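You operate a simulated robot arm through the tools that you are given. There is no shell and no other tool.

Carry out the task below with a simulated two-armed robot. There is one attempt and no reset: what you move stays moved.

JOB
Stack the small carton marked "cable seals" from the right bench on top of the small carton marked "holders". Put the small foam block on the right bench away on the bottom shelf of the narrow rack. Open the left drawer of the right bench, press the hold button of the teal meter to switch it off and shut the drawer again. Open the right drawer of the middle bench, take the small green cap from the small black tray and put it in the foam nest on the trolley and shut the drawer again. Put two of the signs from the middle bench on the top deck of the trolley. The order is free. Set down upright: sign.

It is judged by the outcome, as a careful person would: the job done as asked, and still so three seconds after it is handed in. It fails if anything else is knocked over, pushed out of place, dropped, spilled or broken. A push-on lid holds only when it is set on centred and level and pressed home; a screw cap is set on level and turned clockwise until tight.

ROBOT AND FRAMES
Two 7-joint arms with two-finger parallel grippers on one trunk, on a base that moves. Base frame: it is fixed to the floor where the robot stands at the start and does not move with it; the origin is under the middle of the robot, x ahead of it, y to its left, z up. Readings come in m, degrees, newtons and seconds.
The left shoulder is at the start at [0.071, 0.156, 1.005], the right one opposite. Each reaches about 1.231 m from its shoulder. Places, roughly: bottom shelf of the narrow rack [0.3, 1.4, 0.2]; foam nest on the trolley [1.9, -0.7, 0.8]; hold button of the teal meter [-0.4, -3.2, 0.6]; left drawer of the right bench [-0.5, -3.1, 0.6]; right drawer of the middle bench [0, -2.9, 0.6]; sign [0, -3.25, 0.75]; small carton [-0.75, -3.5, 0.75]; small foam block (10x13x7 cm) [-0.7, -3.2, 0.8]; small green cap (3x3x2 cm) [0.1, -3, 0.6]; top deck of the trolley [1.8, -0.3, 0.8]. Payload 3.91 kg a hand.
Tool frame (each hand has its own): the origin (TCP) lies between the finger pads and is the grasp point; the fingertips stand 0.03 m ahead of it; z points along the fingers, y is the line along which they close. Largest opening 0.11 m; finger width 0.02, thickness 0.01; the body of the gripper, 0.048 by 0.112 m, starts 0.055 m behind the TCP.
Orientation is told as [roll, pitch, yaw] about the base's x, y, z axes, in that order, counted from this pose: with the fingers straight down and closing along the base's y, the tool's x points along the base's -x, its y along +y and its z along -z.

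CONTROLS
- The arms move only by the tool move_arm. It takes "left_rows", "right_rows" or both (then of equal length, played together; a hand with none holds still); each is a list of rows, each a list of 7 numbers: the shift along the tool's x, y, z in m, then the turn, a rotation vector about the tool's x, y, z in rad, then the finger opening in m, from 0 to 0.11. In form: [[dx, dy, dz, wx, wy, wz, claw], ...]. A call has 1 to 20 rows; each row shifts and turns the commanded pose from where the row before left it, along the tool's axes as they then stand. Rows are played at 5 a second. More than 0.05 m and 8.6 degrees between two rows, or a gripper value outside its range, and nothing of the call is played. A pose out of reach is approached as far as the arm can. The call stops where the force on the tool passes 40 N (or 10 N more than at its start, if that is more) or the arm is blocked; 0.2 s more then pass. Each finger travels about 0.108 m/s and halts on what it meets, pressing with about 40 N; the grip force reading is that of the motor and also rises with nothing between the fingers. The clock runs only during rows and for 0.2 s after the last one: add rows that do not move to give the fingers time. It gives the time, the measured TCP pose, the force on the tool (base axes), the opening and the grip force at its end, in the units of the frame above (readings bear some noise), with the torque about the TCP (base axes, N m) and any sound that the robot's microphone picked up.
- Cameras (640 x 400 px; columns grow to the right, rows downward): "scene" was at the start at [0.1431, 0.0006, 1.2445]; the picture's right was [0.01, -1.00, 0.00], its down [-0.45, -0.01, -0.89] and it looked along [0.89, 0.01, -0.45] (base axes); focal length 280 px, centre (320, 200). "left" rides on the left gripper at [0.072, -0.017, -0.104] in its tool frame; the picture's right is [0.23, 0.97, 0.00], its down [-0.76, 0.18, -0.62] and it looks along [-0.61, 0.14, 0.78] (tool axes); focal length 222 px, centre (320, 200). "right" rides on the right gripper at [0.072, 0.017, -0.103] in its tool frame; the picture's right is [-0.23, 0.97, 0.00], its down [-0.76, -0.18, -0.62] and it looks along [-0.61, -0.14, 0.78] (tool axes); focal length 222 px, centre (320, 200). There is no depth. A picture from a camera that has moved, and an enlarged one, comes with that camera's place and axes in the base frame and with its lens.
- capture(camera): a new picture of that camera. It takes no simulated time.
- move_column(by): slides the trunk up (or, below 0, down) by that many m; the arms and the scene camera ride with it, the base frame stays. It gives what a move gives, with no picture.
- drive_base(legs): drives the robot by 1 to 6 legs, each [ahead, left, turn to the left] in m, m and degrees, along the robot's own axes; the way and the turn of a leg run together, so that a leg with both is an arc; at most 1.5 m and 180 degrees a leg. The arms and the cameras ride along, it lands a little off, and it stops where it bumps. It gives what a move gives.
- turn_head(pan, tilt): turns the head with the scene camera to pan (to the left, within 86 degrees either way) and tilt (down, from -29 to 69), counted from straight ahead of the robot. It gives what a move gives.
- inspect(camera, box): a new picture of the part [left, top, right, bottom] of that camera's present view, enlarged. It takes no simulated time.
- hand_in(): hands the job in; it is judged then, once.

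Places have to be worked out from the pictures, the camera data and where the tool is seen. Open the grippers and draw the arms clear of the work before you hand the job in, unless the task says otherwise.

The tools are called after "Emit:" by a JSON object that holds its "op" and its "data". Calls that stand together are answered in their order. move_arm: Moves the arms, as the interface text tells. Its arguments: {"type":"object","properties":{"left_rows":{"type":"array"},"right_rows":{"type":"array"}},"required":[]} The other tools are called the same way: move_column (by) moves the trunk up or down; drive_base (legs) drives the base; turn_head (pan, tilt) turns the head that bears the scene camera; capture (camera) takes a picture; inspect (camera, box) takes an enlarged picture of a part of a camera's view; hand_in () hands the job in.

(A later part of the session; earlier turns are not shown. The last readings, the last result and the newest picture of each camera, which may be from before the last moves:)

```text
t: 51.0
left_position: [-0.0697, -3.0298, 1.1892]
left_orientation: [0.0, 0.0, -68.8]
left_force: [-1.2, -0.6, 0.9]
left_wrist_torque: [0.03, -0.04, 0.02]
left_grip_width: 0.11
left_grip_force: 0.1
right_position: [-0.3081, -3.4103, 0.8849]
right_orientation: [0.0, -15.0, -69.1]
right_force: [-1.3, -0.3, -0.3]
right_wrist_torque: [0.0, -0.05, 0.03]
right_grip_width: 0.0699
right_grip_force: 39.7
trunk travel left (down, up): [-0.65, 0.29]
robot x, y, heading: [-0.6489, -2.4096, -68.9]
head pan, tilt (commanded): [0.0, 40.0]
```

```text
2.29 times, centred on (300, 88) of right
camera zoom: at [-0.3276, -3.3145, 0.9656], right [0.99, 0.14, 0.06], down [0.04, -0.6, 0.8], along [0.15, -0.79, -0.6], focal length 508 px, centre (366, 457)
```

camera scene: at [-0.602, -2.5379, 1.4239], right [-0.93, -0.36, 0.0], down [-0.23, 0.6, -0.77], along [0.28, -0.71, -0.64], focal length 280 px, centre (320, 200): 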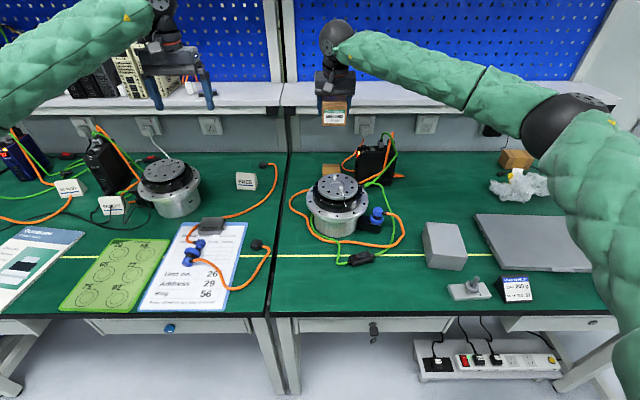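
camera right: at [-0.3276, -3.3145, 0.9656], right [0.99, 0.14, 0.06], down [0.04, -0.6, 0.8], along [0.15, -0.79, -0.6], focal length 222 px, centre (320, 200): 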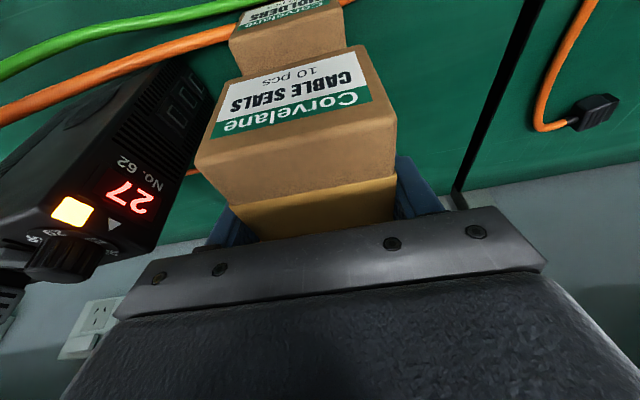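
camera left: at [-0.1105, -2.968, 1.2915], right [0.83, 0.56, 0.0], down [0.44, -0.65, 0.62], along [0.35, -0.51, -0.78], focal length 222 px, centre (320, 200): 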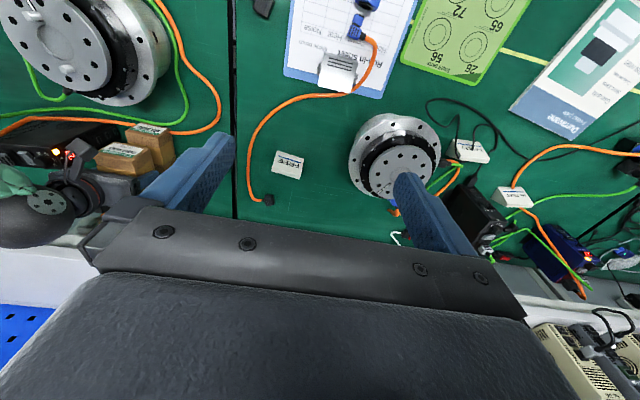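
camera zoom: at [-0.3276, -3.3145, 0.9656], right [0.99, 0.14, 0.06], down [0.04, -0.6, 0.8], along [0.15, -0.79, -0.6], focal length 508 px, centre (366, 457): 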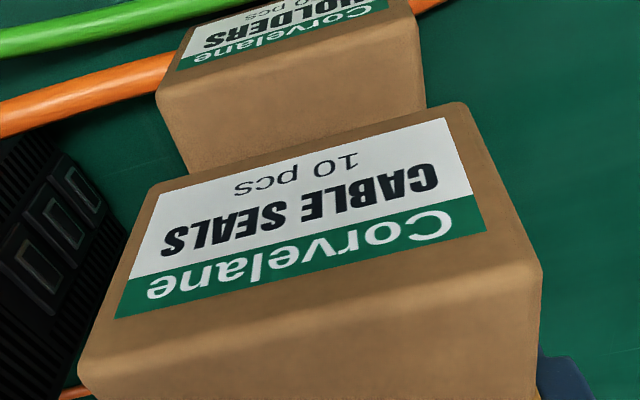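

The held carton is about 7 mm too far forward and 3 mm left relative to the holders carton. I correct this and lower to just above contact.

Emit:
{"op": "move_arm", "data": {"right_rows": [[0.0058, -0.003, -0.0016, 0, 0, 0, 0.05], [0.0039, 0, 0.0145, 0, 0, 0, 0.05], [0.0039, 0, 0.0145, 0, 0, 0, 0.05], [0.0013, 0, 0.0048, 0, 0, 0, 0.05], [0, 0, 0, 0, 0, 0, 0.05]]}}

Emit:
{"op": "inspect", "data": {"camera": "left", "box": [80, 105, 208, 185]}}

Emit:
{"op": "inspect", "data": {"camera": "right", "box": [160, 0, 440, 175]}}

```text
t: 52.2
left_position: [-0.0683, -3.0293, 1.1878]
left_orientation: [0.0, 0.0, -68.8]
left_force: [0.3, 0.0, -0.2]
left_wrist_torque: [0.02, 0.02, -0.03]
left_grip_width: 0.1099
left_grip_force: 0.1
right_position: [-0.3131, -3.4065, 0.8496]
right_orientation: [0.1, -15.0, -69.0]
right_force: [0.7, -0.9, -0.8]
right_wrist_torque: [0.02, 0.0, 0.01]
right_grip_width: 0.0696
right_grip_force: 40.2
trunk travel left (down, up): [-0.65, 0.29]
robot x, y, heading: [-0.6505, -2.4115, -68.8]
head pan, tilt (commanded): [0.0, 40.0]
```

```text
5.00 times, centred on (144, 145) of left
camera zoom: at [-0.1093, -2.968, 1.291], right [0.83, 0.56, 0.0], down [0.44, -0.65, 0.62], along [0.35, -0.51, -0.78], focal length 1111 px, centre (1200, 475)
```

zoom: 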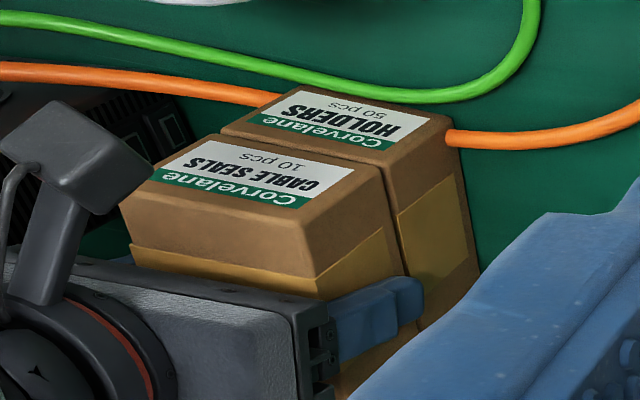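

```text
2.29 times, centred on (300, 88) of right
camera zoom: at [-0.3329, -3.3101, 0.9307], right [0.99, 0.14, 0.06], down [0.04, -0.6, 0.8], along [0.15, -0.79, -0.6], focal length 508 px, centre (366, 457)
```

zoom: 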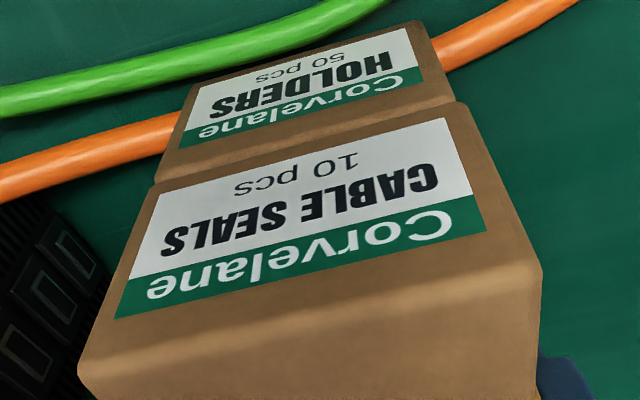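

Aligned nicely and no contact yet. I lower in 2 mm steps to contact.

Emit:
{"op": "move_arm", "data": {"right_rows": [[0.0005, 0, 0.0019, 0, 0, 0, 0.05], [0.0005, 0, 0.0019, 0, 0, 0, 0.05], [0, 0, 0, 0, 0, 0, 0.05]]}}

```text
t: 53.0
left_position: [-0.0676, -3.0289, 1.1889]
left_orientation: [0.0, 0.1, -68.8]
left_force: [-0.4, -0.3, 0.5]
left_wrist_torque: [0.01, 0.02, -0.01]
left_grip_width: 0.1101
left_grip_force: 0.1
right_position: [-0.3148, -3.4067, 0.8452]
right_orientation: [-0.1, -14.9, -69.0]
right_force: [-0.8, 0.6, -0.4]
right_wrist_torque: [0.01, 0.0, 0.02]
right_grip_width: 0.0697
right_grip_force: 39.9
trunk travel left (down, up): [-0.65, 0.29]
robot x, y, heading: [-0.6462, -2.4091, -69.3]
head pan, tilt (commanded): [0.0, 40.0]
```

Still no contact force; I continue down a few more millimetres.

Emit:
{"op": "move_arm", "data": {"right_rows": [[0.0005, 0, 0.0019, 0, 0, 0, 0.05], [0.0003, 0, 0.001, 0, 0, 0, 0.05], [0, 0, 0, 0, 0, 0, 0.05]]}}

Emit:
{"op": "inspect", "data": {"camera": "left", "box": [80, 105, 208, 185]}}

```text
t: 53.8
left_position: [-0.0686, -3.0286, 1.189]
left_orientation: [-0.1, 0.0, -68.8]
left_force: [-0.8, 0.0, -0.7]
left_wrist_torque: [0.01, 0.02, -0.02]
left_grip_width: 0.11
left_grip_force: 0.0
right_position: [-0.3141, -3.4061, 0.8459]
right_orientation: [0.0, -15.1, -69.1]
right_force: [-0.8, -3.7, 16.2]
right_wrist_torque: [0.19, 0.2, 0.0]
right_grip_width: 0.0696
right_grip_force: 39.7
trunk travel left (down, up): [-0.65, 0.29]
robot x, y, heading: [-0.6501, -2.409, -68.9]
head pan, tilt (commanded): [0.0, 40.0]
```

```text
5.00 times, centred on (144, 145) of left
camera zoom: at [-0.1099, -2.9665, 1.2922], right [0.83, 0.56, 0.0], down [0.44, -0.65, 0.62], along [0.35, -0.52, -0.78], focal length 1111 px, centre (1200, 475)
```

zoom: 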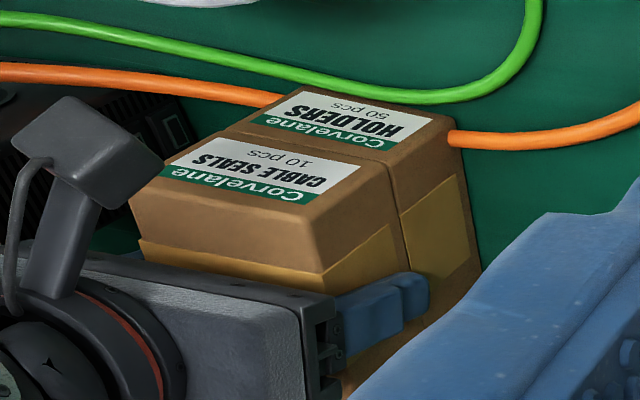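

Contact made (16 N). I ease off 1 mm, open to 0.09, and back out along the finger axis.

Emit:
{"op": "move_arm", "data": {"right_rows": [[-0.0003, 0, -0.001, 0, 0, 0, 0.05], [0, 0, 0, 0, 0, 0, 0.08], [0, 0, 0, 0, 0, 0, 0.09], [0, 0, 0, 0, 0, 0, 0.09], [0, 0, -0.02, 0, 0, 0, 0.09], [0, 0, -0.03, 0, 0, 0, 0.09], [0, 0, -0.04, 0, 0, 0, 0.09], [0, 0, -0.04, 0, 0, 0, 0.09], [0, 0, -0.04, 0, 0, 0, 0.09], [0, 0, 0, 0, 0, 0, 0.09]]}}

Emit:
{"op": "inspect", "data": {"camera": "left", "box": [80, 105, 208, 185]}}

Emit:
{"op": "capture", "data": {"camera": "right"}}

Emit:
{"op": "inspect", "data": {"camera": "scene", "box": [270, 90, 430, 215]}}

```text
t: 56.0
left_position: [-0.068, -3.0303, 1.1872]
left_orientation: [-0.1, 0.0, -68.8]
left_force: [-0.1, 0.1, 0.8]
left_wrist_torque: [0.0, -0.03, 0.01]
left_grip_width: 0.1098
left_grip_force: 0.1
right_position: [-0.3289, -3.3642, 1.0086]
right_orientation: [0.1, -15.0, -69.0]
right_force: [-0.4, -0.5, 0.1]
right_wrist_torque: [-0.02, -0.02, 0.01]
right_grip_width: 0.0898
right_grip_force: 0.1
trunk travel left (down, up): [-0.65, 0.29]
robot x, y, heading: [-0.6486, -2.4109, -68.7]
head pan, tilt (commanded): [0.0, 40.0]
```

```text
5.00 times, centred on (144, 145) of left
camera zoom: at [-0.1093, -2.9685, 1.2907], right [0.83, 0.56, 0.0], down [0.44, -0.65, 0.62], along [0.35, -0.51, -0.78], focal length 1111 px, centre (1200, 475)
```

zoom: 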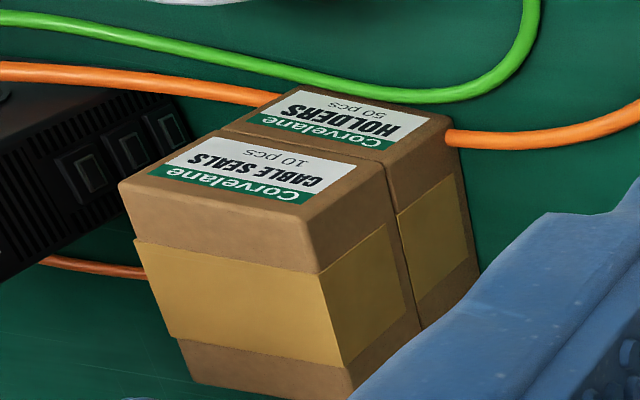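

```text
taken
camera right: at [-0.3489, -3.2693, 1.0902], right [0.99, 0.14, 0.06], down [0.04, -0.6, 0.8], along [0.15, -0.79, -0.6], focal length 222 px, centre (320, 200)
```

right: 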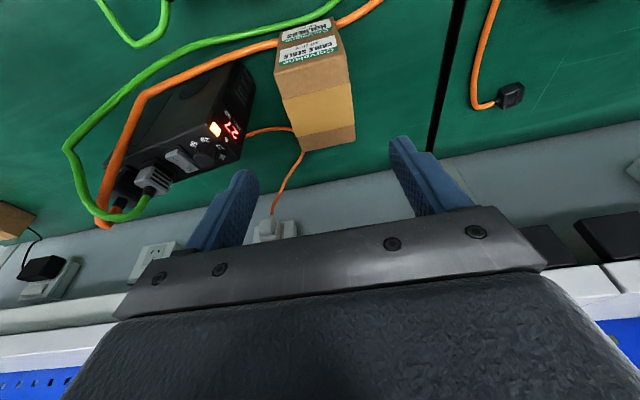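

```text
3.20 times, centred on (350, 152) of scene
camera zoom: at [-0.6003, -2.5382, 1.4238], right [-0.93, -0.36, 0.0], down [-0.23, 0.6, -0.77], along [0.28, -0.71, -0.64], focal length 895 px, centre (224, 352)
```

zoom: 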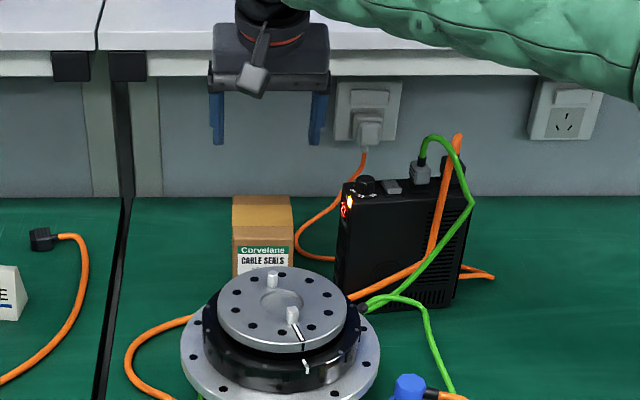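

The stack is straight and stable. I withdraw the right arm up and back, then back the robot off to look at the drawer fronts.

Emit:
{"op": "move_arm", "data": {"right_rows": [[0, 0, -0.04, 0, 0, 0, 0.09], [0.0279, -0.0278, -0.0247, 0, 0, 0, 0.09], [0.0279, -0.0278, -0.0247, 0, 0, 0, 0.09], [0.0279, -0.0278, -0.0247, 0, 0, 0, 0.09], [0.0279, -0.0278, -0.0247, 0, 0, 0, 0.09], [0.0279, -0.0278, -0.0247, 0, 0, 0, 0.09], [0.0279, -0.0278, -0.0247, 0, 0, 0, 0.09], [0.0279, -0.0278, -0.0247, 0, 0, 0, 0.09], [0.0279, -0.0278, -0.0247, 0, 0, 0, 0.09], [0.0279, -0.0278, -0.0247, 0, 0, 0, 0.09], [0, 0, 0, 0, 0.1309, 0, 0.09], [0, 0, 0, 0, 0.1309, 0, 0.09]]}}

Emit:
{"op": "drive_base", "data": {"legs": [[-0.4, 0, 0]]}}

Emit:
{"op": "capture", "data": {"camera": "scene"}}

```text
t: 58.6
left_position: [-0.0692, -3.0297, 1.1878]
left_orientation: [0.0, 0.0, -68.9]
left_force: [-0.8, -0.3, -0.6]
left_wrist_torque: [0.01, 0.0, 0.03]
left_grip_width: 0.1099
left_grip_force: 0.1
right_position: [-0.6753, -3.1645, 1.1961]
right_orientation: [0.0, 0.1, -69.0]
right_force: [-0.7, -0.4, -0.8]
right_wrist_torque: [0.06, -0.03, 0.01]
right_grip_width: 0.0898
right_grip_force: 0.1
trunk travel left (down, up): [-0.65, 0.29]
robot x, y, heading: [-0.6534, -2.407, -68.8]
head pan, tilt (commanded): [0.0, 40.0]
```

```text
t: 61.1
left_position: [-0.2139, -2.6496, 1.1894]
left_orientation: [0.0, 0.0, -68.7]
left_force: [1.5, 0.3, -0.2]
left_wrist_torque: [-0.02, -0.03, 0.0]
left_grip_width: 0.1101
left_grip_force: 0.1
right_position: [-0.8196, -2.7852, 1.1961]
right_orientation: [-0.1, 0.0, -69.1]
right_force: [-0.5, 0.0, 0.4]
right_wrist_torque: [0.01, -0.02, 0.02]
right_grip_width: 0.0899
right_grip_force: 0.0
trunk travel left (down, up): [-0.65, 0.29]
robot x, y, heading: [-0.7972, -2.0328, -69.0]
head pan, tilt (commanded): [0.0, 40.0]
```

```text
taken
camera scene: at [-0.7474, -2.1585, 1.424], right [-0.93, -0.36, 0.0], down [-0.23, 0.6, -0.77], along [0.28, -0.71, -0.64], focal length 280 px, centre (320, 200)
```

scene: 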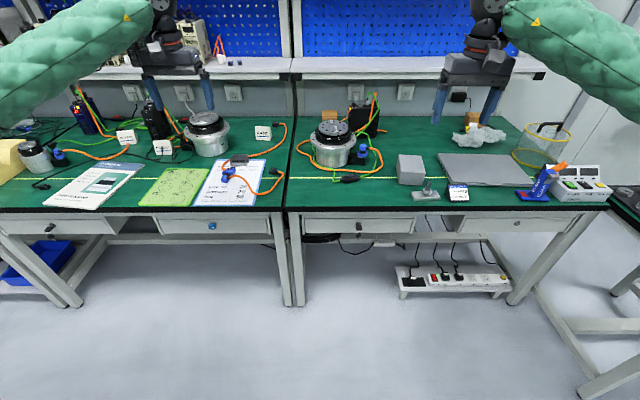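

Zooming on the key drawer (left drawer of the right bench) and on the blue-knob drawer.

Emit:
{"op": "inspect", "data": {"camera": "scene", "box": [290, 200, 430, 262]}}

Emit:
{"op": "inspect", "data": {"camera": "scene", "box": [140, 200, 290, 262]}}

Emit:
{"op": "inspect", "data": {"camera": "scene", "box": [335, 220, 385, 255]}}

```text
4.57 times, centred on (360, 231) of scene
camera zoom: at [-0.7474, -2.1585, 1.424], right [-0.93, -0.36, 0.0], down [-0.23, 0.6, -0.77], along [0.28, -0.71, -0.64], focal length 1279 px, centre (137, 58)
```

zoom: 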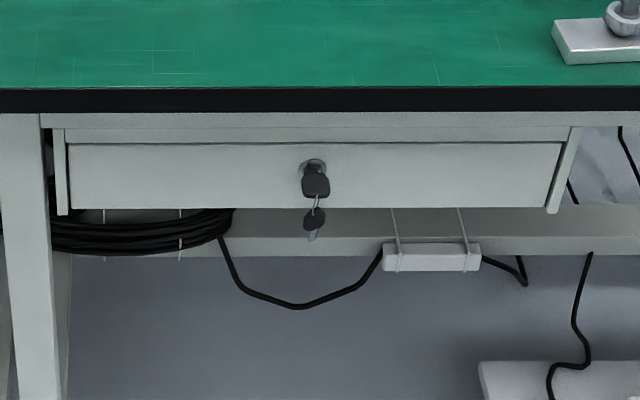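

```text
4.27 times, centred on (215, 231) of scene
camera zoom: at [-0.7474, -2.1585, 1.424], right [-0.93, -0.36, 0.0], down [-0.23, 0.6, -0.77], along [0.28, -0.71, -0.64], focal length 1194 px, centre (768, 68)
```

zoom: 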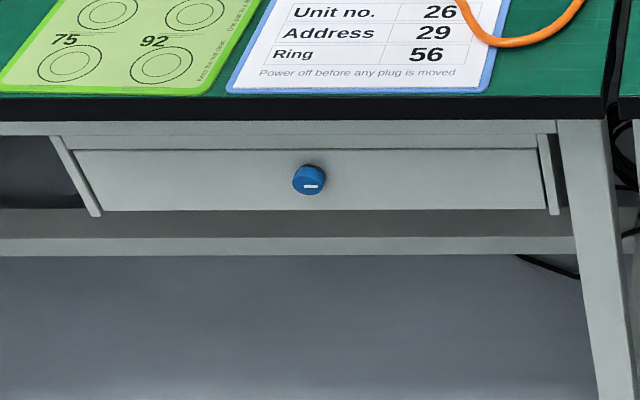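

```text
11.43 times, centred on (360, 238) of scene
camera zoom: at [-0.7474, -2.1585, 1.424], right [-0.93, -0.36, 0.0], down [-0.23, 0.6, -0.77], along [0.28, -0.71, -0.64], focal length 3197 px, centre (-137, -229)
```

zoom: 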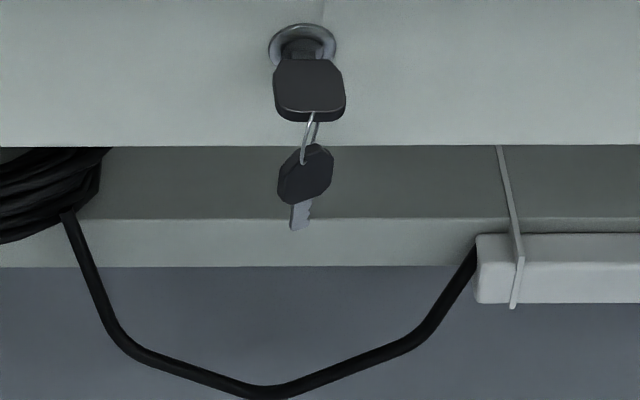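

The key is in the lock with its bow horizontal. I'll lower the trunk to view the drawer front more squarely and triangulate the key.

Emit:
{"op": "move_column", "data": {"by": -0.3}}

Emit:
{"op": "inspect", "data": {"camera": "scene", "box": [290, 140, 430, 227]}}

Emit:
{"op": "capture", "data": {"camera": "scene"}}

```text
t: 64.1
left_position: [-0.2153, -2.651, 0.8894]
left_orientation: [0.0, -0.1, -68.8]
left_force: [-0.2, 0.7, -0.5]
left_wrist_torque: [-0.02, -0.01, 0.03]
left_grip_width: 0.11
left_grip_force: 0.1
right_position: [-0.8192, -2.7861, 0.8965]
right_orientation: [0.0, 0.0, -69.0]
right_force: [0.3, 1.1, -0.2]
right_wrist_torque: [-0.02, -0.01, 0.02]
right_grip_width: 0.09
right_grip_force: 0.0
trunk travel left (down, up): [-0.35, 0.59]
robot x, y, heading: [-0.7975, -2.0332, -68.6]
head pan, tilt (commanded): [0.0, 40.0]
```

```text
4.57 times, centred on (360, 184) of scene
camera zoom: at [-0.7473, -2.1589, 1.124], right [-0.93, -0.36, 0.0], down [-0.23, 0.6, -0.77], along [0.28, -0.71, -0.64], focal length 1279 px, centre (137, 275)
```

zoom: 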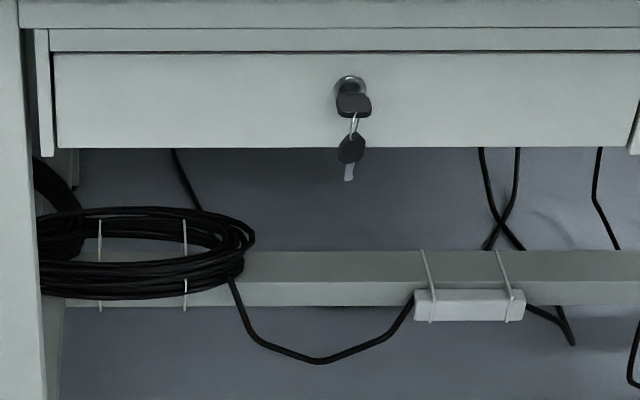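

```text
taken
camera scene: at [-0.7473, -2.1589, 1.124], right [-0.93, -0.36, 0.0], down [-0.23, 0.6, -0.77], along [0.28, -0.71, -0.64], focal length 280 px, centre (320, 200)
```

scene: 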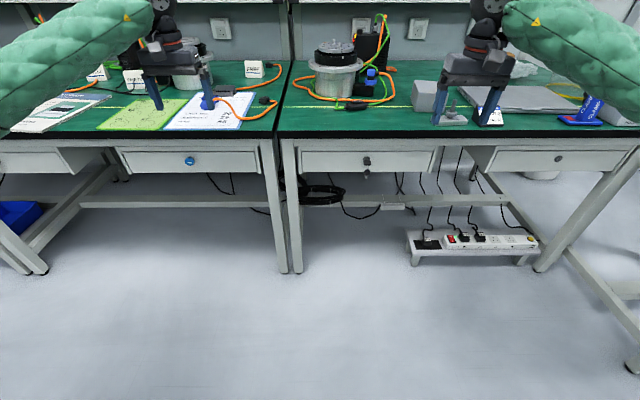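

Key bow: about R 1.62, z 0.635, protruding from the drawer face (F≈2.534) to F≈2.508. I rotate the right hand to point horizontally forward (90° about tool y) and set the opening to 0.05.

Emit:
{"op": "move_arm", "data": {"right_rows": [[0, 0, 0, 0, -0.1428, 0, 0.06], [0, 0, 0, 0, -0.1428, 0, 0.06], [0, 0, 0, 0, -0.1428, 0, 0.06], [0, 0, 0, 0, -0.1428, 0, 0.06], [0, 0, 0, 0, -0.1428, 0, 0.06], [0, 0, 0, 0, -0.1428, 0, 0.06], [0, 0, 0, 0, -0.1428, 0, 0.06], [0, 0, 0, 0, -0.1428, 0, 0.06], [0, 0, 0, 0, -0.1428, 0, 0.06], [0, 0, 0, 0, -0.1428, 0, 0.06], [0, 0, 0, 0, -0.1428, 0, 0.06], [0, 0, 0, 0, 0, 0, 0.06]]}}

Emit:
{"op": "capture", "data": {"camera": "scene"}}

```text
t: 66.7
left_position: [-0.214, -2.6509, 0.8886]
left_orientation: [0.1, -0.1, -68.8]
left_force: [-0.1, 0.5, 0.1]
left_wrist_torque: [-0.01, -0.03, 0.01]
left_grip_width: 0.11
left_grip_force: 0.1
right_position: [-0.8181, -2.7856, 0.8955]
right_orientation: [0.0, -79.1, -68.9]
right_force: [-0.5, -0.1, 0.4]
right_wrist_torque: [-0.01, 0.01, -0.01]
right_grip_width: 0.0598
right_grip_force: 0.0
right hand out of reach, approached as far as the arm can: row 11
trunk travel left (down, up): [-0.35, 0.59]
robot x, y, heading: [-0.7981, -2.0332, -69.0]
head pan, tilt (commanded): [0.0, 40.0]
```

```text
taken
camera scene: at [-0.7472, -2.159, 1.1239], right [-0.93, -0.36, 0.0], down [-0.23, 0.6, -0.77], along [0.28, -0.71, -0.64], focal length 280 px, centre (320, 200)
```

scene: 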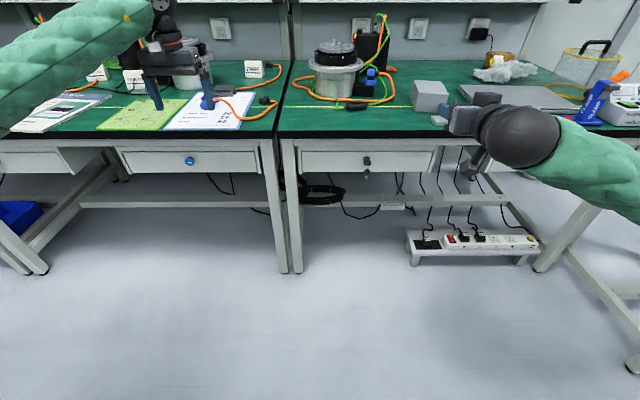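

The wrist reached 79° tilt. I move down and left in front of the bench and see whether the wrist can then settle level.

Emit:
{"op": "move_arm", "data": {"right_rows": [[0.04, 0.023, 0, 0, 0, 0, 0.06], [0.04, 0.023, 0, 0, 0, 0, 0.06], [0.04, 0.023, 0, 0, 0, 0, 0.06], [0.04, 0.023, 0, 0, 0, 0, 0.06], [0, 0, 0, 0, 0, 0, 0.06]]}}

Emit:
{"op": "capture", "data": {"camera": "scene"}}

```text
t: 67.9
left_position: [-0.2139, -2.6503, 0.8891]
left_orientation: [-0.1, 0.1, -68.7]
left_force: [0.4, 0.2, -0.9]
left_wrist_torque: [-0.02, -0.01, 0.02]
left_grip_width: 0.11
left_grip_force: 0.0
right_position: [-0.8196, -2.7863, 0.8956]
right_orientation: [0.0, -79.1, -69.0]
right_force: [-0.3, 0.8, -0.1]
right_wrist_torque: [0.0, -0.01, -0.01]
right_grip_width: 0.06
right_grip_force: 0.0
right hand out of reach, approached as far as the arm can: row 1, 2, 3, 4
trunk travel left (down, up): [-0.35, 0.59]
robot x, y, heading: [-0.7947, -2.0307, -68.8]
head pan, tilt (commanded): [0.0, 40.0]
```

```text
taken
camera scene: at [-0.7472, -2.159, 1.1239], right [-0.93, -0.36, 0.0], down [-0.23, 0.6, -0.77], along [0.28, -0.71, -0.64], focal length 280 px, centre (320, 200)
```

scene: 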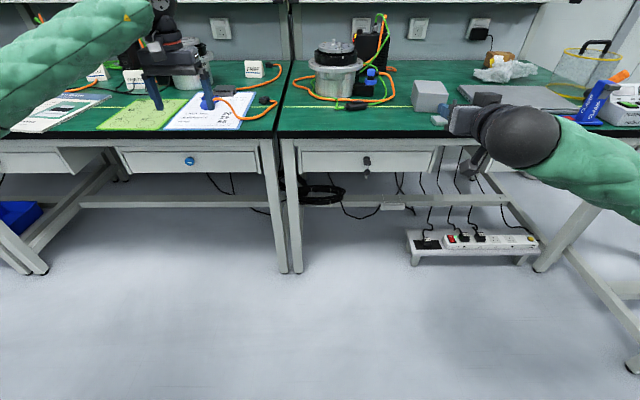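

It didn't move since the 90° tilt is beyond the wrist. I rotate back about 17° and retry the translation.

Emit:
{"op": "move_arm", "data": {"right_rows": [[0, 0, 0, 0, 0.14, 0, 0.06], [0, 0, 0, 0, 0.14, 0, 0.06], [0, 0, 0, 0, 0, 0, 0.06]]}}

```text
t: 68.7
left_position: [-0.2145, -2.6501, 0.8879]
left_orientation: [0.0, 0.0, -68.8]
left_force: [-0.1, 0.3, 0.3]
left_wrist_torque: [0.03, 0.0, 0.01]
left_grip_width: 0.1099
left_grip_force: 0.0
right_position: [-0.8197, -2.7845, 0.8963]
right_orientation: [0.1, -62.9, -69.1]
right_force: [-0.6, -0.1, 0.2]
right_wrist_torque: [-0.02, 0.02, -0.01]
right_grip_width: 0.0597
right_grip_force: 0.0
trunk travel left (down, up): [-0.35, 0.59]
robot x, y, heading: [-0.7979, -2.0308, -68.7]
head pan, tilt (commanded): [0.0, 40.0]
```

The command resets to the actual pose (tilt now 63°). That tilt is fine for gripping the key; I move to a pre-grasp point 6 cm short of it.

Emit:
{"op": "move_arm", "data": {"right_rows": [[0.0174, 0.0174, 0.0278, 0, 0, 0, 0.05], [0.0174, 0.0174, 0.0278, 0, 0, 0, 0.05], [0.0174, 0.0174, 0.0278, 0, 0, 0, 0.05], [0.0174, 0.0174, 0.0278, 0, 0, 0, 0.05], [0.0174, 0.0174, 0.0278, 0, 0, 0, 0.05], [0.0174, 0.0174, 0.0278, 0, 0, 0, 0.05], [0.0174, 0.0174, 0.0278, 0, 0, 0, 0.05], [0.0174, 0.0174, 0.0278, 0, 0, 0, 0.05], [0, 0, 0, 0, 0, 0, 0.05]]}}

Emit:
{"op": "capture", "data": {"camera": "right"}}

Emit:
{"op": "inspect", "data": {"camera": "scene", "box": [290, 120, 470, 232]}}

```text
t: 70.7
left_position: [-0.2133, -2.647, 0.8908]
left_orientation: [-0.1, -0.3, -68.8]
left_force: [-0.4, 1.1, 0.3]
left_wrist_torque: [-0.08, 0.04, 0.02]
left_grip_width: 0.1101
left_grip_force: 0.0
right_position: [-0.6434, -2.8579, 0.6719]
right_orientation: [-0.1, -63.1, -68.8]
right_force: [0.0, 0.4, 0.0]
right_wrist_torque: [-0.07, -0.01, -0.03]
right_grip_width: 0.0503
right_grip_force: 0.0
trunk travel left (down, up): [-0.35, 0.59]
robot x, y, heading: [-0.7968, -2.0341, -68.8]
head pan, tilt (commanded): [0.0, 40.0]
```

```text
taken
camera right: at [-0.6733, -2.7358, 0.6548], right [0.95, 0.25, 0.2], down [-0.24, 0.13, 0.96], along [0.22, -0.96, 0.19], focal length 222 px, centre (320, 200)
```

right: 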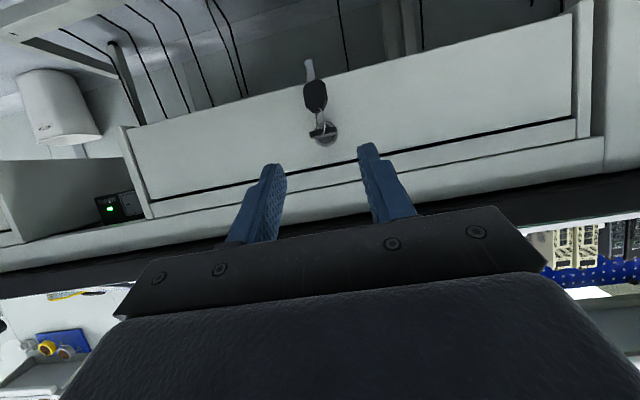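

```text
3.56 times, centred on (380, 176) of scene
camera zoom: at [-0.747, -2.1559, 1.1246], right [-0.93, -0.36, 0.0], down [-0.23, 0.6, -0.77], along [0.28, -0.72, -0.64], focal length 995 px, centre (107, 285)
```

zoom: 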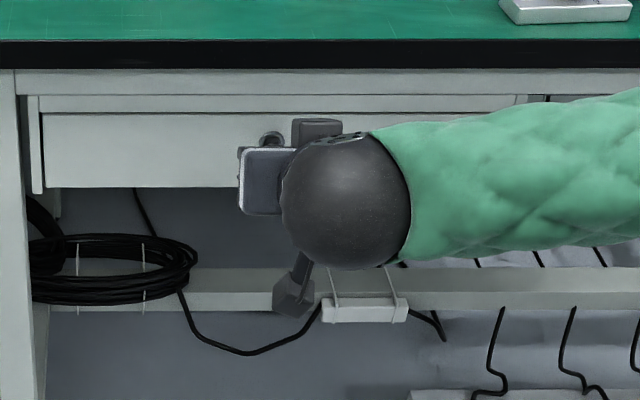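

Zooming the wrist camera on the key.

Emit:
{"op": "inspect", "data": {"camera": "right", "box": [220, 40, 420, 240]}}

```text
2.00 times, centred on (320, 140) of right
camera zoom: at [-0.6733, -2.7358, 0.6548], right [0.95, 0.25, 0.2], down [-0.24, 0.13, 0.96], along [0.22, -0.96, 0.19], focal length 444 px, centre (320, 320)
```

zoom: 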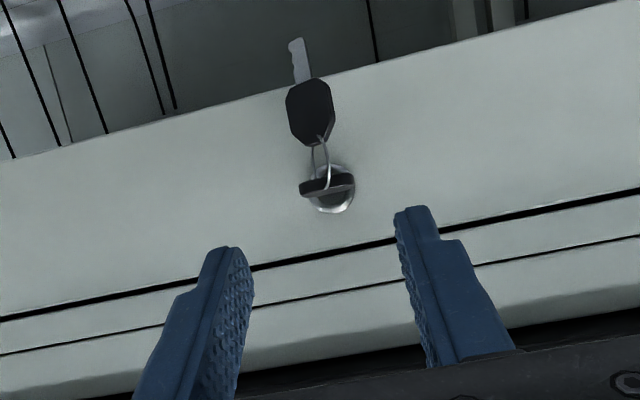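

Key bow is confirmed horizontal at R 1.618, z 0.635. I advance 6 cm along the fingers so the bow lies between the tips.

Emit:
{"op": "move_arm", "data": {"right_rows": [[0, 0.0006, 0.0158, 0, 0, 0, 0.05], [0, 0.0006, 0.0158, 0, 0, 0, 0.05], [0, 0.0006, 0.0158, 0, 0, 0, 0.05], [0, 0.0006, 0.0148, 0, 0, 0, 0.05], [0, 0, 0, 0, 0, 0, 0.05]]}}

Emit:
{"op": "inspect", "data": {"camera": "right", "box": [220, 40, 420, 240]}}

```text
t: 71.9
left_position: [-0.2142, -2.6494, 0.889]
left_orientation: [0.0, 0.0, -68.8]
left_force: [0.2, -0.4, 0.2]
left_wrist_torque: [0.02, 0.04, 0.02]
left_grip_width: 0.1104
left_grip_force: 0.1
right_position: [-0.62, -2.9127, 0.6414]
right_orientation: [-0.1, -63.0, -69.1]
right_force: [0.5, 0.6, 0.0]
right_wrist_torque: [-0.06, 0.02, 0.01]
right_grip_width: 0.0501
right_grip_force: 0.1
trunk travel left (down, up): [-0.35, 0.59]
robot x, y, heading: [-0.7997, -2.0342, -69.0]
head pan, tilt (commanded): [0.0, 40.0]
```

```text
2.00 times, centred on (320, 140) of right
camera zoom: at [-0.6497, -2.7896, 0.6246], right [0.95, 0.25, 0.2], down [-0.24, 0.13, 0.96], along [0.22, -0.96, 0.19], focal length 444 px, centre (320, 320)
```

zoom: 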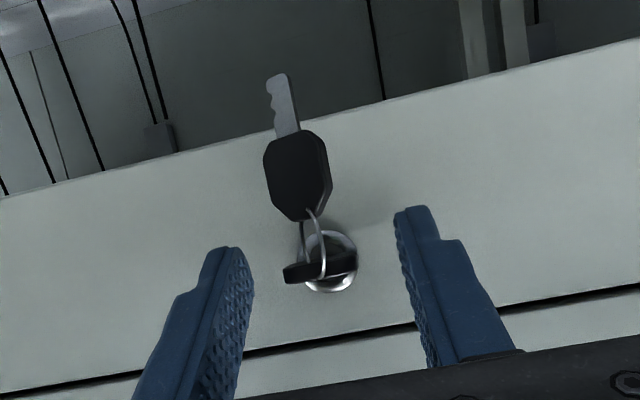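

The bow lies between the pads. I close on it.

Emit:
{"op": "move_arm", "data": {"right_rows": [[0, 0, 0, 0, 0, 0, 0.03], [0, 0, 0, 0, 0, 0, 0.015], [0, 0, 0, 0, 0, 0, 0.015], [0, 0, 0, 0, 0, 0, 0.015]]}}

Emit:
{"op": "inspect", "data": {"camera": "right", "box": [220, 40, 420, 240]}}

```text
t: 72.9
left_position: [-0.2144, -2.6517, 0.8891]
left_orientation: [0.0, 0.0, -68.8]
left_force: [0.6, -0.4, 0.1]
left_wrist_torque: [-0.03, 0.01, 0.0]
left_grip_width: 0.1101
left_grip_force: 0.0
right_position: [-0.6202, -2.912, 0.6423]
right_orientation: [0.0, -63.1, -69.0]
right_force: [-3.2, -2.2, 0.4]
right_wrist_torque: [-0.1, 0.04, 0.93]
right_grip_width: 0.0236
right_grip_force: 44.7
trunk travel left (down, up): [-0.35, 0.59]
robot x, y, heading: [-0.7986, -2.0302, -69.0]
head pan, tilt (commanded): [0.0, 40.0]
```

```text
2.00 times, centred on (320, 140) of right
camera zoom: at [-0.6498, -2.7897, 0.6245], right [0.95, 0.25, 0.2], down [-0.24, 0.13, 0.96], along [0.22, -0.96, 0.19], focal length 444 px, centre (320, 320)
```

zoom: 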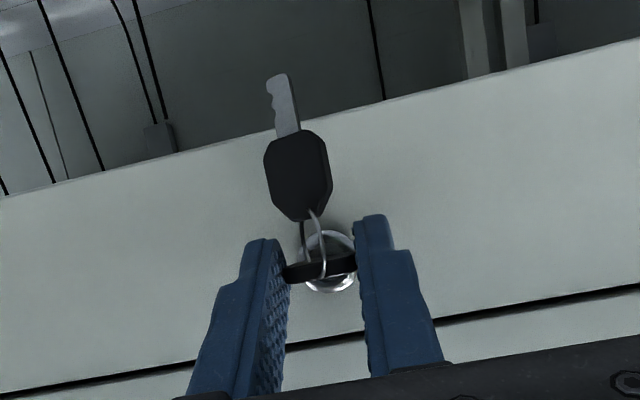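

The key bow is gripped (23.6 mm). I pull back 3 cm gently to see whether the drawer opens.

Emit:
{"op": "move_arm", "data": {"right_rows": [[0.0045, 0, -0.0089, 0, 0, 0, 0.015], [0.0045, 0, -0.0089, 0, 0, 0, 0.015], [0.0045, 0, -0.0089, 0, 0, 0, 0.015], [0, 0, 0, 0, 0, 0, 0.015]]}}

Emit:
{"op": "capture", "data": {"camera": "right"}}

Emit:
{"op": "inspect", "data": {"camera": "scene", "box": [290, 120, 470, 232]}}

```text
t: 73.9
left_position: [-0.215, -2.6498, 0.8888]
left_orientation: [0.0, 0.0, -68.8]
left_force: [0.3, -0.1, 1.3]
left_wrist_torque: [0.03, -0.01, 0.01]
left_grip_width: 0.1099
left_grip_force: 0.1
right_position: [-0.631, -2.8838, 0.6424]
right_orientation: [-0.1, -63.0, -69.0]
right_force: [-13.7, -3.7, 3.5]
right_wrist_torque: [0.04, 0.12, 1.12]
right_grip_width: 0.0239
right_grip_force: 44.8
trunk travel left (down, up): [-0.35, 0.59]
robot x, y, heading: [-0.7956, -2.0307, -68.6]
head pan, tilt (commanded): [0.0, 40.0]
```

```text
taken
camera right: at [-0.6608, -2.7611, 0.6247], right [0.95, 0.25, 0.2], down [-0.24, 0.13, 0.96], along [0.21, -0.96, 0.19], focal length 222 px, centre (320, 200)
```

right: 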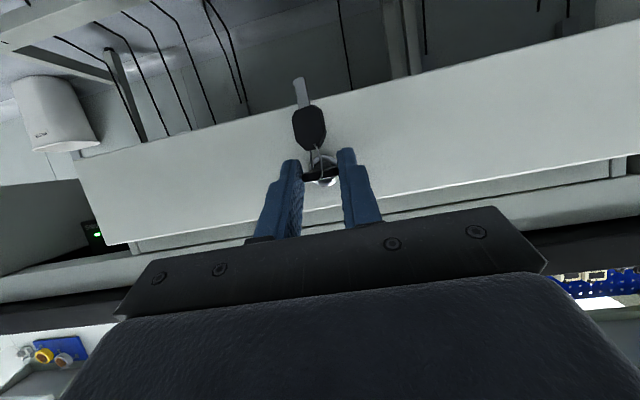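

```text
3.56 times, centred on (380, 176) of scene
camera zoom: at [-0.7478, -2.1589, 1.124], right [-0.93, -0.36, 0.0], down [-0.23, 0.6, -0.77], along [0.28, -0.71, -0.64], focal length 995 px, centre (107, 285)
```

zoom: 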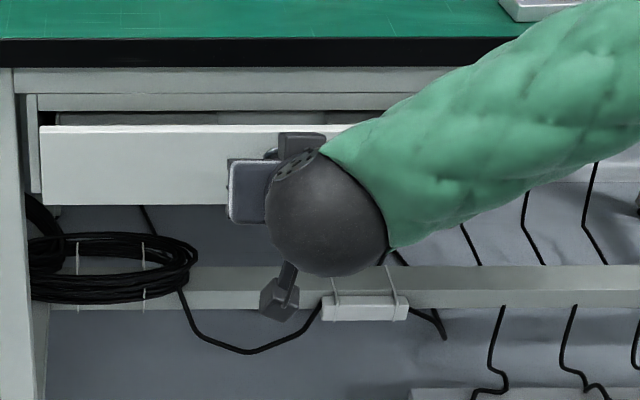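

The drawer is unlocked and slides (face moved out 3 cm); there's a 14 N sideways load, so I let the hand drift slightly right while continuing to pull 14 cm.

Emit:
{"op": "move_arm", "data": {"right_rows": [[0, -0.001, 0, 0, 0, 0, 0.015], [0.0091, -0.0004, -0.0178, 0, 0, 0, 0.015], [0.0091, -0.0004, -0.0178, 0, 0, 0, 0.015], [0.0091, -0.0004, -0.0178, 0, 0, 0, 0.015], [0.0091, -0.0004, -0.0178, 0, 0, 0, 0.015], [0, 0, 0, 0, 0, 0, 0.015]]}}

```text
t: 75.0
left_position: [-0.2152, -2.652, 0.888]
left_orientation: [0.0, 0.2, -68.8]
left_force: [-0.2, -0.6, -0.6]
left_wrist_torque: [-0.03, 0.0, 0.03]
left_grip_width: 0.1099
left_grip_force: 0.1
right_position: [-0.6529, -2.825, 0.6427]
right_orientation: [-0.9, -62.2, -69.0]
right_force: [-7.2, -1.5, -6.6]
right_wrist_torque: [0.06, 0.08, 1.27]
right_grip_width: 0.0243
right_grip_force: 44.9
right hand out of reach, approached as far as the arm can: row 4, 5
trunk travel left (down, up): [-0.35, 0.59]
robot x, y, heading: [-0.7941, -2.0329, -68.7]
head pan, tilt (commanded): [0.0, 40.0]
stopped in row 5 (right hand): the force on the tool passed its limit at 45 N (the readings are from after the stop); the commanded pose is now the measured one
```

The arm reaches its near limit; the drawer is open about 9 cm. I release the key and back off; then I'll hook the drawer front from inside with a downward hand instead.

Emit:
{"op": "move_arm", "data": {"right_rows": [[0, 0, 0, 0, 0, 0, 0.03], [0, 0, 0, 0, 0, 0, 0.05], [0, 0, 0, 0, 0, 0, 0.05]]}}

Emit:
{"op": "inspect", "data": {"camera": "right", "box": [220, 40, 420, 240]}}

```text
t: 75.8
left_position: [-0.2151, -2.651, 0.8877]
left_orientation: [0.1, 0.1, -68.8]
left_force: [-0.2, -0.2, -0.3]
left_wrist_torque: [-0.01, 0.02, -0.01]
left_grip_width: 0.11
left_grip_force: 0.1
right_position: [-0.6533, -2.8242, 0.6433]
right_orientation: [-0.7, -62.4, -69.1]
right_force: [-0.3, 0.8, -0.2]
right_wrist_torque: [-0.01, 0.01, -0.03]
right_grip_width: 0.0499
right_grip_force: 0.1
trunk travel left (down, up): [-0.35, 0.59]
robot x, y, heading: [-0.7966, -2.0342, -68.9]
head pan, tilt (commanded): [0.0, 40.0]
```

```text
2.00 times, centred on (320, 140) of right
camera zoom: at [-0.6813, -2.7023, 0.6278], right [0.95, 0.24, 0.2], down [-0.23, 0.13, 0.96], along [0.2, -0.96, 0.17], focal length 444 px, centre (320, 320)
```

zoom: 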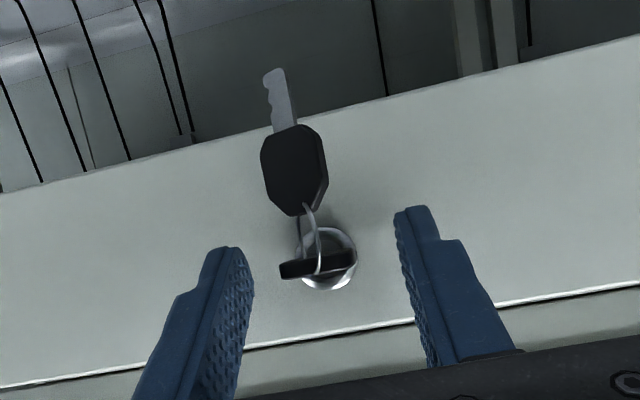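

Driving the base back 0.25 m takes the open fingers straight off the key.

Emit:
{"op": "drive_base", "data": {"legs": [[-0.25, 0, 0]]}}

Emit:
{"op": "move_arm", "data": {"right_rows": [[-0.03, -0.02, 0, 0, 0.14, 0, 0.05], [-0.03, -0.02, 0, 0, 0.14, 0, 0.05], [-0.03, -0.02, 0, 0, 0.14, 0, 0.05], [-0.03, -0.02, 0, 0, 0.14, 0, 0.05], [-0.03, -0.02, -0.02, 0, 0.14, 0, 0.05], [-0.03, -0.02, -0.02, 0, 0.14, 0, 0.05], [-0.03, -0.02, -0.02, 0, 0.14, 0, 0.05], [0, -0.02, -0.04, 0, 0.1, 0, 0.02], [0, -0.02, -0.04, 0, 0, 0, 0.02], [0, 0, 0, 0, 0, 0, 0]]}}

Emit:
{"op": "turn_head", "data": {"pan": 0, "tilt": 35}}

Emit:
{"op": "capture", "data": {"camera": "scene"}}

```text
t: 77.6
left_position: [-0.3099, -2.4182, 0.8893]
left_orientation: [0.1, -0.1, -69.2]
left_force: [-0.7, -0.3, 0.6]
left_wrist_torque: [-0.02, -0.01, -0.01]
left_grip_width: 0.1097
left_grip_force: 0.1
right_position: [-0.7482, -2.5886, 0.6448]
right_orientation: [-0.8, -62.5, -69.4]
right_force: [0.9, -1.2, 0.1]
right_wrist_torque: [-0.02, 0.04, 0.0]
right_grip_width: 0.0501
right_grip_force: 0.1
trunk travel left (down, up): [-0.35, 0.59]
robot x, y, heading: [-0.8902, -1.796, -69.3]
head pan, tilt (commanded): [0.0, 40.0]
```

```text
t: 79.8
left_position: [-0.3097, -2.4188, 0.8891]
left_orientation: [0.0, 0.0, -69.2]
left_force: [-0.3, -0.2, -0.2]
left_wrist_torque: [-0.01, 0.04, -0.01]
left_grip_width: 0.1099
left_grip_force: 0.2
right_position: [-0.8735, -2.7734, 0.9029]
right_orientation: [-0.4, -0.4, -70.2]
right_force: [0.3, 0.5, 0.7]
right_wrist_torque: [0.03, 0.0, -0.01]
right_grip_width: 0.0001
right_grip_force: 38.0
trunk travel left (down, up): [-0.35, 0.59]
robot x, y, heading: [-0.8897, -1.7973, -69.3]
head pan, tilt (commanded): [0.0, 40.0]
```

```text
t: 80.5
left_position: [-0.3093, -2.4181, 0.8895]
left_orientation: [0.0, 0.1, -69.2]
left_force: [-0.5, 0.7, 0.4]
left_wrist_torque: [-0.02, 0.01, 0.02]
left_grip_width: 0.1101
left_grip_force: 0.1
right_position: [-0.8724, -2.7745, 0.9024]
right_orientation: [-0.5, -0.3, -70.1]
right_force: [-0.5, 0.2, 0.0]
right_wrist_torque: [0.01, 0.01, 0.03]
right_grip_width: 0.0
right_grip_force: 37.4
trunk travel left (down, up): [-0.35, 0.59]
robot x, y, heading: [-0.8889, -1.7928, -69.1]
head pan, tilt (commanded): [0.0, 35.0]
```

```text
taken
camera scene: at [-0.8377, -1.926, 1.1314], right [-0.94, -0.35, 0.0], down [-0.2, 0.54, -0.82], along [0.29, -0.77, -0.57], focal length 280 px, centre (320, 200)
```

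scene: 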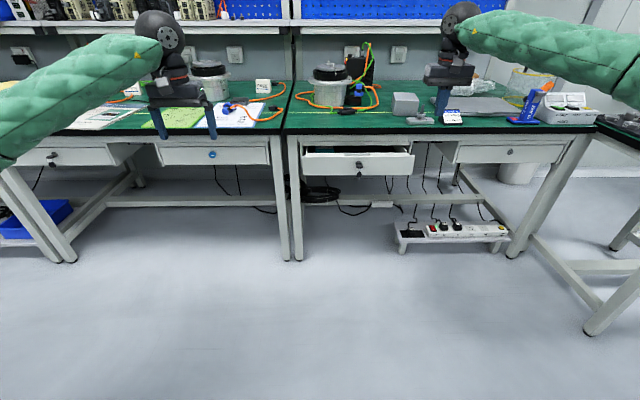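

The drawer is open ~9 cm. I zoom in on it.

Emit:
{"op": "inspect", "data": {"camera": "scene", "box": [285, 115, 445, 200]}}

```text
4.00 times, centred on (365, 158) of scene
camera zoom: at [-0.8377, -1.926, 1.1314], right [-0.94, -0.35, 0.0], down [-0.2, 0.54, -0.82], along [0.29, -0.77, -0.57], focal length 1119 px, centre (140, 370)
```

zoom: 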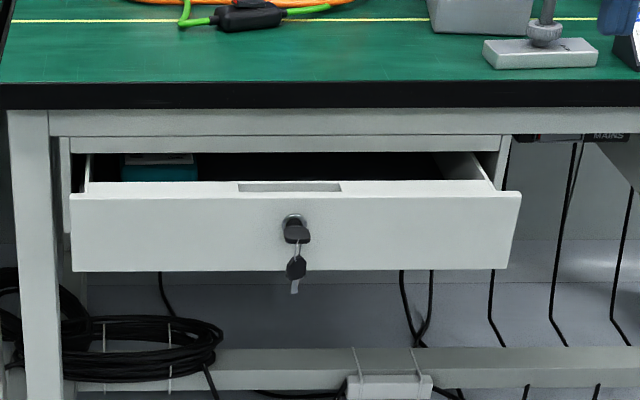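

Drawer face outer side is at F≈2.442, inner at ≈2.47, teal meter inside on the left. I'll drive 0.12 m forward and place the closed right fingers above the gap behind the face, right of the lock.

Emit:
{"op": "drive_base", "data": {"legs": [[0.12, 0, 0]]}}

```text
t: 81.7
left_position: [-0.2671, -2.5313, 0.8874]
left_orientation: [0.1, 0.1, -69.2]
left_force: [0.1, -0.6, 0.2]
left_wrist_torque: [0.01, 0.0, 0.01]
left_grip_width: 0.11
left_grip_force: 0.1
right_position: [-0.8325, -2.8857, 0.901]
right_orientation: [-0.5, -0.3, -70.2]
right_force: [0.4, -0.7, 0.0]
right_wrist_torque: [0.02, 0.02, 0.01]
right_grip_width: 0.0002
right_grip_force: 37.7
trunk travel left (down, up): [-0.35, 0.59]
robot x, y, heading: [-0.8438, -1.9053, -69.5]
head pan, tilt (commanded): [0.0, 35.0]
```

Now I move the right hand above the gap (F≈2.487, R≈1.72, z≈0.80, tilt 10°).

Emit:
{"op": "move_arm", "data": {"right_rows": [[0, 0, 0, 0, -0.087, -0.019, 0], [0, 0, 0, 0, -0.087, 0, 0], [-0.0173, 0.0218, 0.0287, 0, 0, 0, 0], [-0.0173, 0.0218, 0.0287, 0, 0, 0, 0], [-0.0173, 0.0218, 0.0287, 0, 0, 0, 0], [-0.0173, 0.0218, 0.0287, 0, 0, 0, 0], [0, 0, 0, 0, 0, 0, 0]]}}

Emit:
{"op": "capture", "data": {"camera": "right"}}

Emit:
{"op": "inspect", "data": {"camera": "scene", "box": [285, 105, 485, 230]}}

```text
t: 83.3
left_position: [-0.2677, -2.5299, 0.8893]
left_orientation: [0.0, 0.0, -69.3]
left_force: [1.0, -0.3, -0.6]
left_wrist_torque: [-0.02, -0.02, -0.06]
left_grip_width: 0.1101
left_grip_force: 0.0
right_position: [-0.7216, -2.9362, 0.8024]
right_orientation: [-0.4, -10.4, -69.1]
right_force: [1.0, 0.4, 0.1]
right_wrist_torque: [0.03, 0.01, 0.01]
right_grip_width: 0.0
right_grip_force: 37.5
trunk travel left (down, up): [-0.35, 0.59]
robot x, y, heading: [-0.845, -1.9086, -69.2]
head pan, tilt (commanded): [0.0, 35.0]
```

```text
taken
camera right: at [-0.7379, -2.8478, 0.8923], right [0.99, 0.14, 0.03], down [0.07, -0.66, 0.75], along [0.13, -0.74, -0.66], focal length 222 px, centre (320, 200)
```

right: 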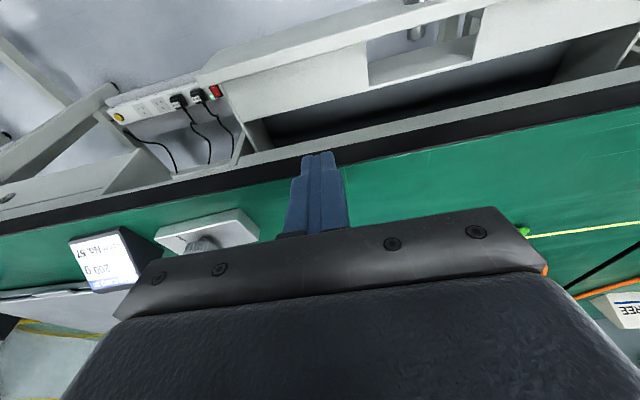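

```text
3.20 times, centred on (385, 168) of scene
camera zoom: at [-0.7959, -2.0369, 1.1316], right [-0.94, -0.35, 0.0], down [-0.2, 0.54, -0.82], along [0.29, -0.77, -0.57], focal length 895 px, centre (112, 304)
```

zoom: 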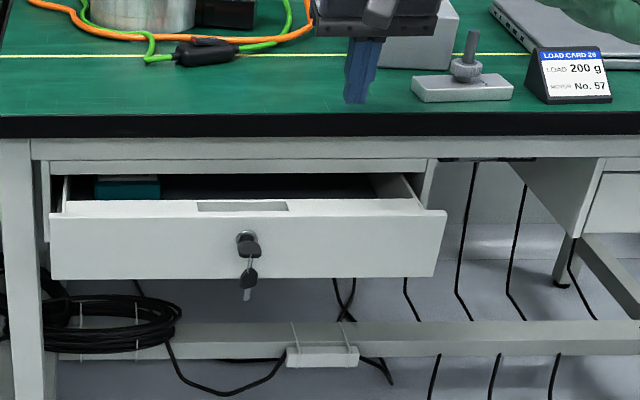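

I check the gap more precisely with a zoom of the wrist camera before descending.

Emit:
{"op": "inspect", "data": {"camera": "right", "box": [200, 0, 520, 200]}}

```text
2.00 times, centred on (360, 100) of right
camera zoom: at [-0.7379, -2.8478, 0.8923], right [0.99, 0.14, 0.03], down [0.07, -0.66, 0.75], along [0.13, -0.74, -0.66], focal length 444 px, centre (240, 400)
```

zoom: 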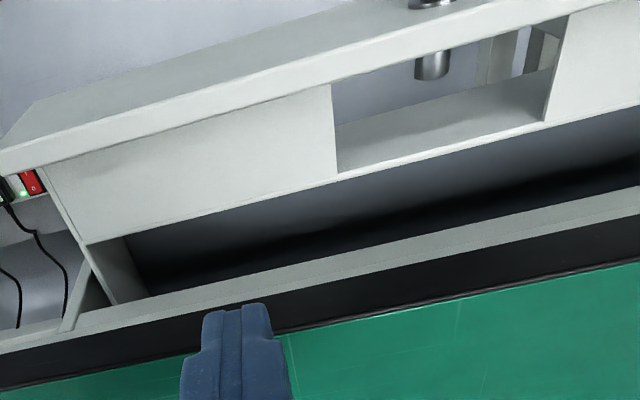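

The drawer front has a deep top flange reaching back to F≈2.497, so there's no room to hook behind it yet. Instead I'll grip the key bow from above with the nearly vertical hand; moving above the key with opening 0.05.

Emit:
{"op": "move_arm", "data": {"right_rows": [[0.0211, 0.0259, 0, 0, 0, 0, 0.05], [0.0211, 0.0259, 0.01, 0, 0, 0, 0.05], [0.0211, 0.0259, 0.0291, 0, 0, 0, 0.05], [0.0211, 0.0257, 0.0292, 0, 0, 0, 0.05], [0, 0, 0, 0, 0, 0, 0.05]]}}

Emit:
{"op": "capture", "data": {"camera": "right"}}

Emit:
{"op": "inspect", "data": {"camera": "scene", "box": [285, 105, 485, 230]}}

```text
t: 84.5
left_position: [-0.2683, -2.5307, 0.8879]
left_orientation: [0.0, 0.1, -69.3]
left_force: [0.4, 0.1, 0.3]
left_wrist_torque: [-0.01, -0.03, 0.0]
left_grip_width: 0.11
left_grip_force: 0.0
right_position: [-0.6484, -2.833, 0.7201]
right_orientation: [-0.5, -10.4, -69.1]
right_force: [0.0, -0.3, -0.4]
right_wrist_torque: [0.01, 0.02, 0.02]
right_grip_width: 0.05
right_grip_force: 0.1
trunk travel left (down, up): [-0.35, 0.59]
robot x, y, heading: [-0.8479, -1.9076, -69.4]
head pan, tilt (commanded): [0.0, 35.0]
```

```text
taken
camera right: at [-0.6645, -2.7449, 0.8093], right [0.99, 0.14, 0.03], down [0.07, -0.66, 0.75], along [0.13, -0.74, -0.66], focal length 222 px, centre (320, 200)
```

right: 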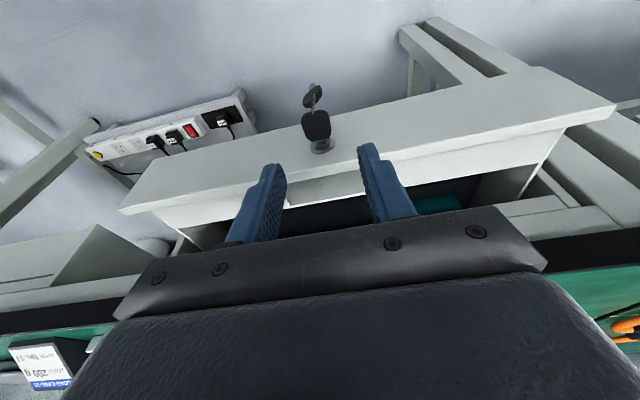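

```text
3.20 times, centred on (385, 168) of scene
camera zoom: at [-0.7959, -2.037, 1.1316], right [-0.94, -0.35, 0.0], down [-0.2, 0.54, -0.82], along [0.29, -0.77, -0.57], focal length 895 px, centre (112, 304)
```

zoom: 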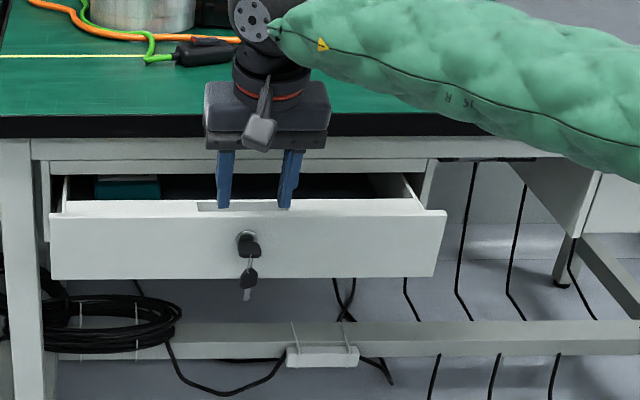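

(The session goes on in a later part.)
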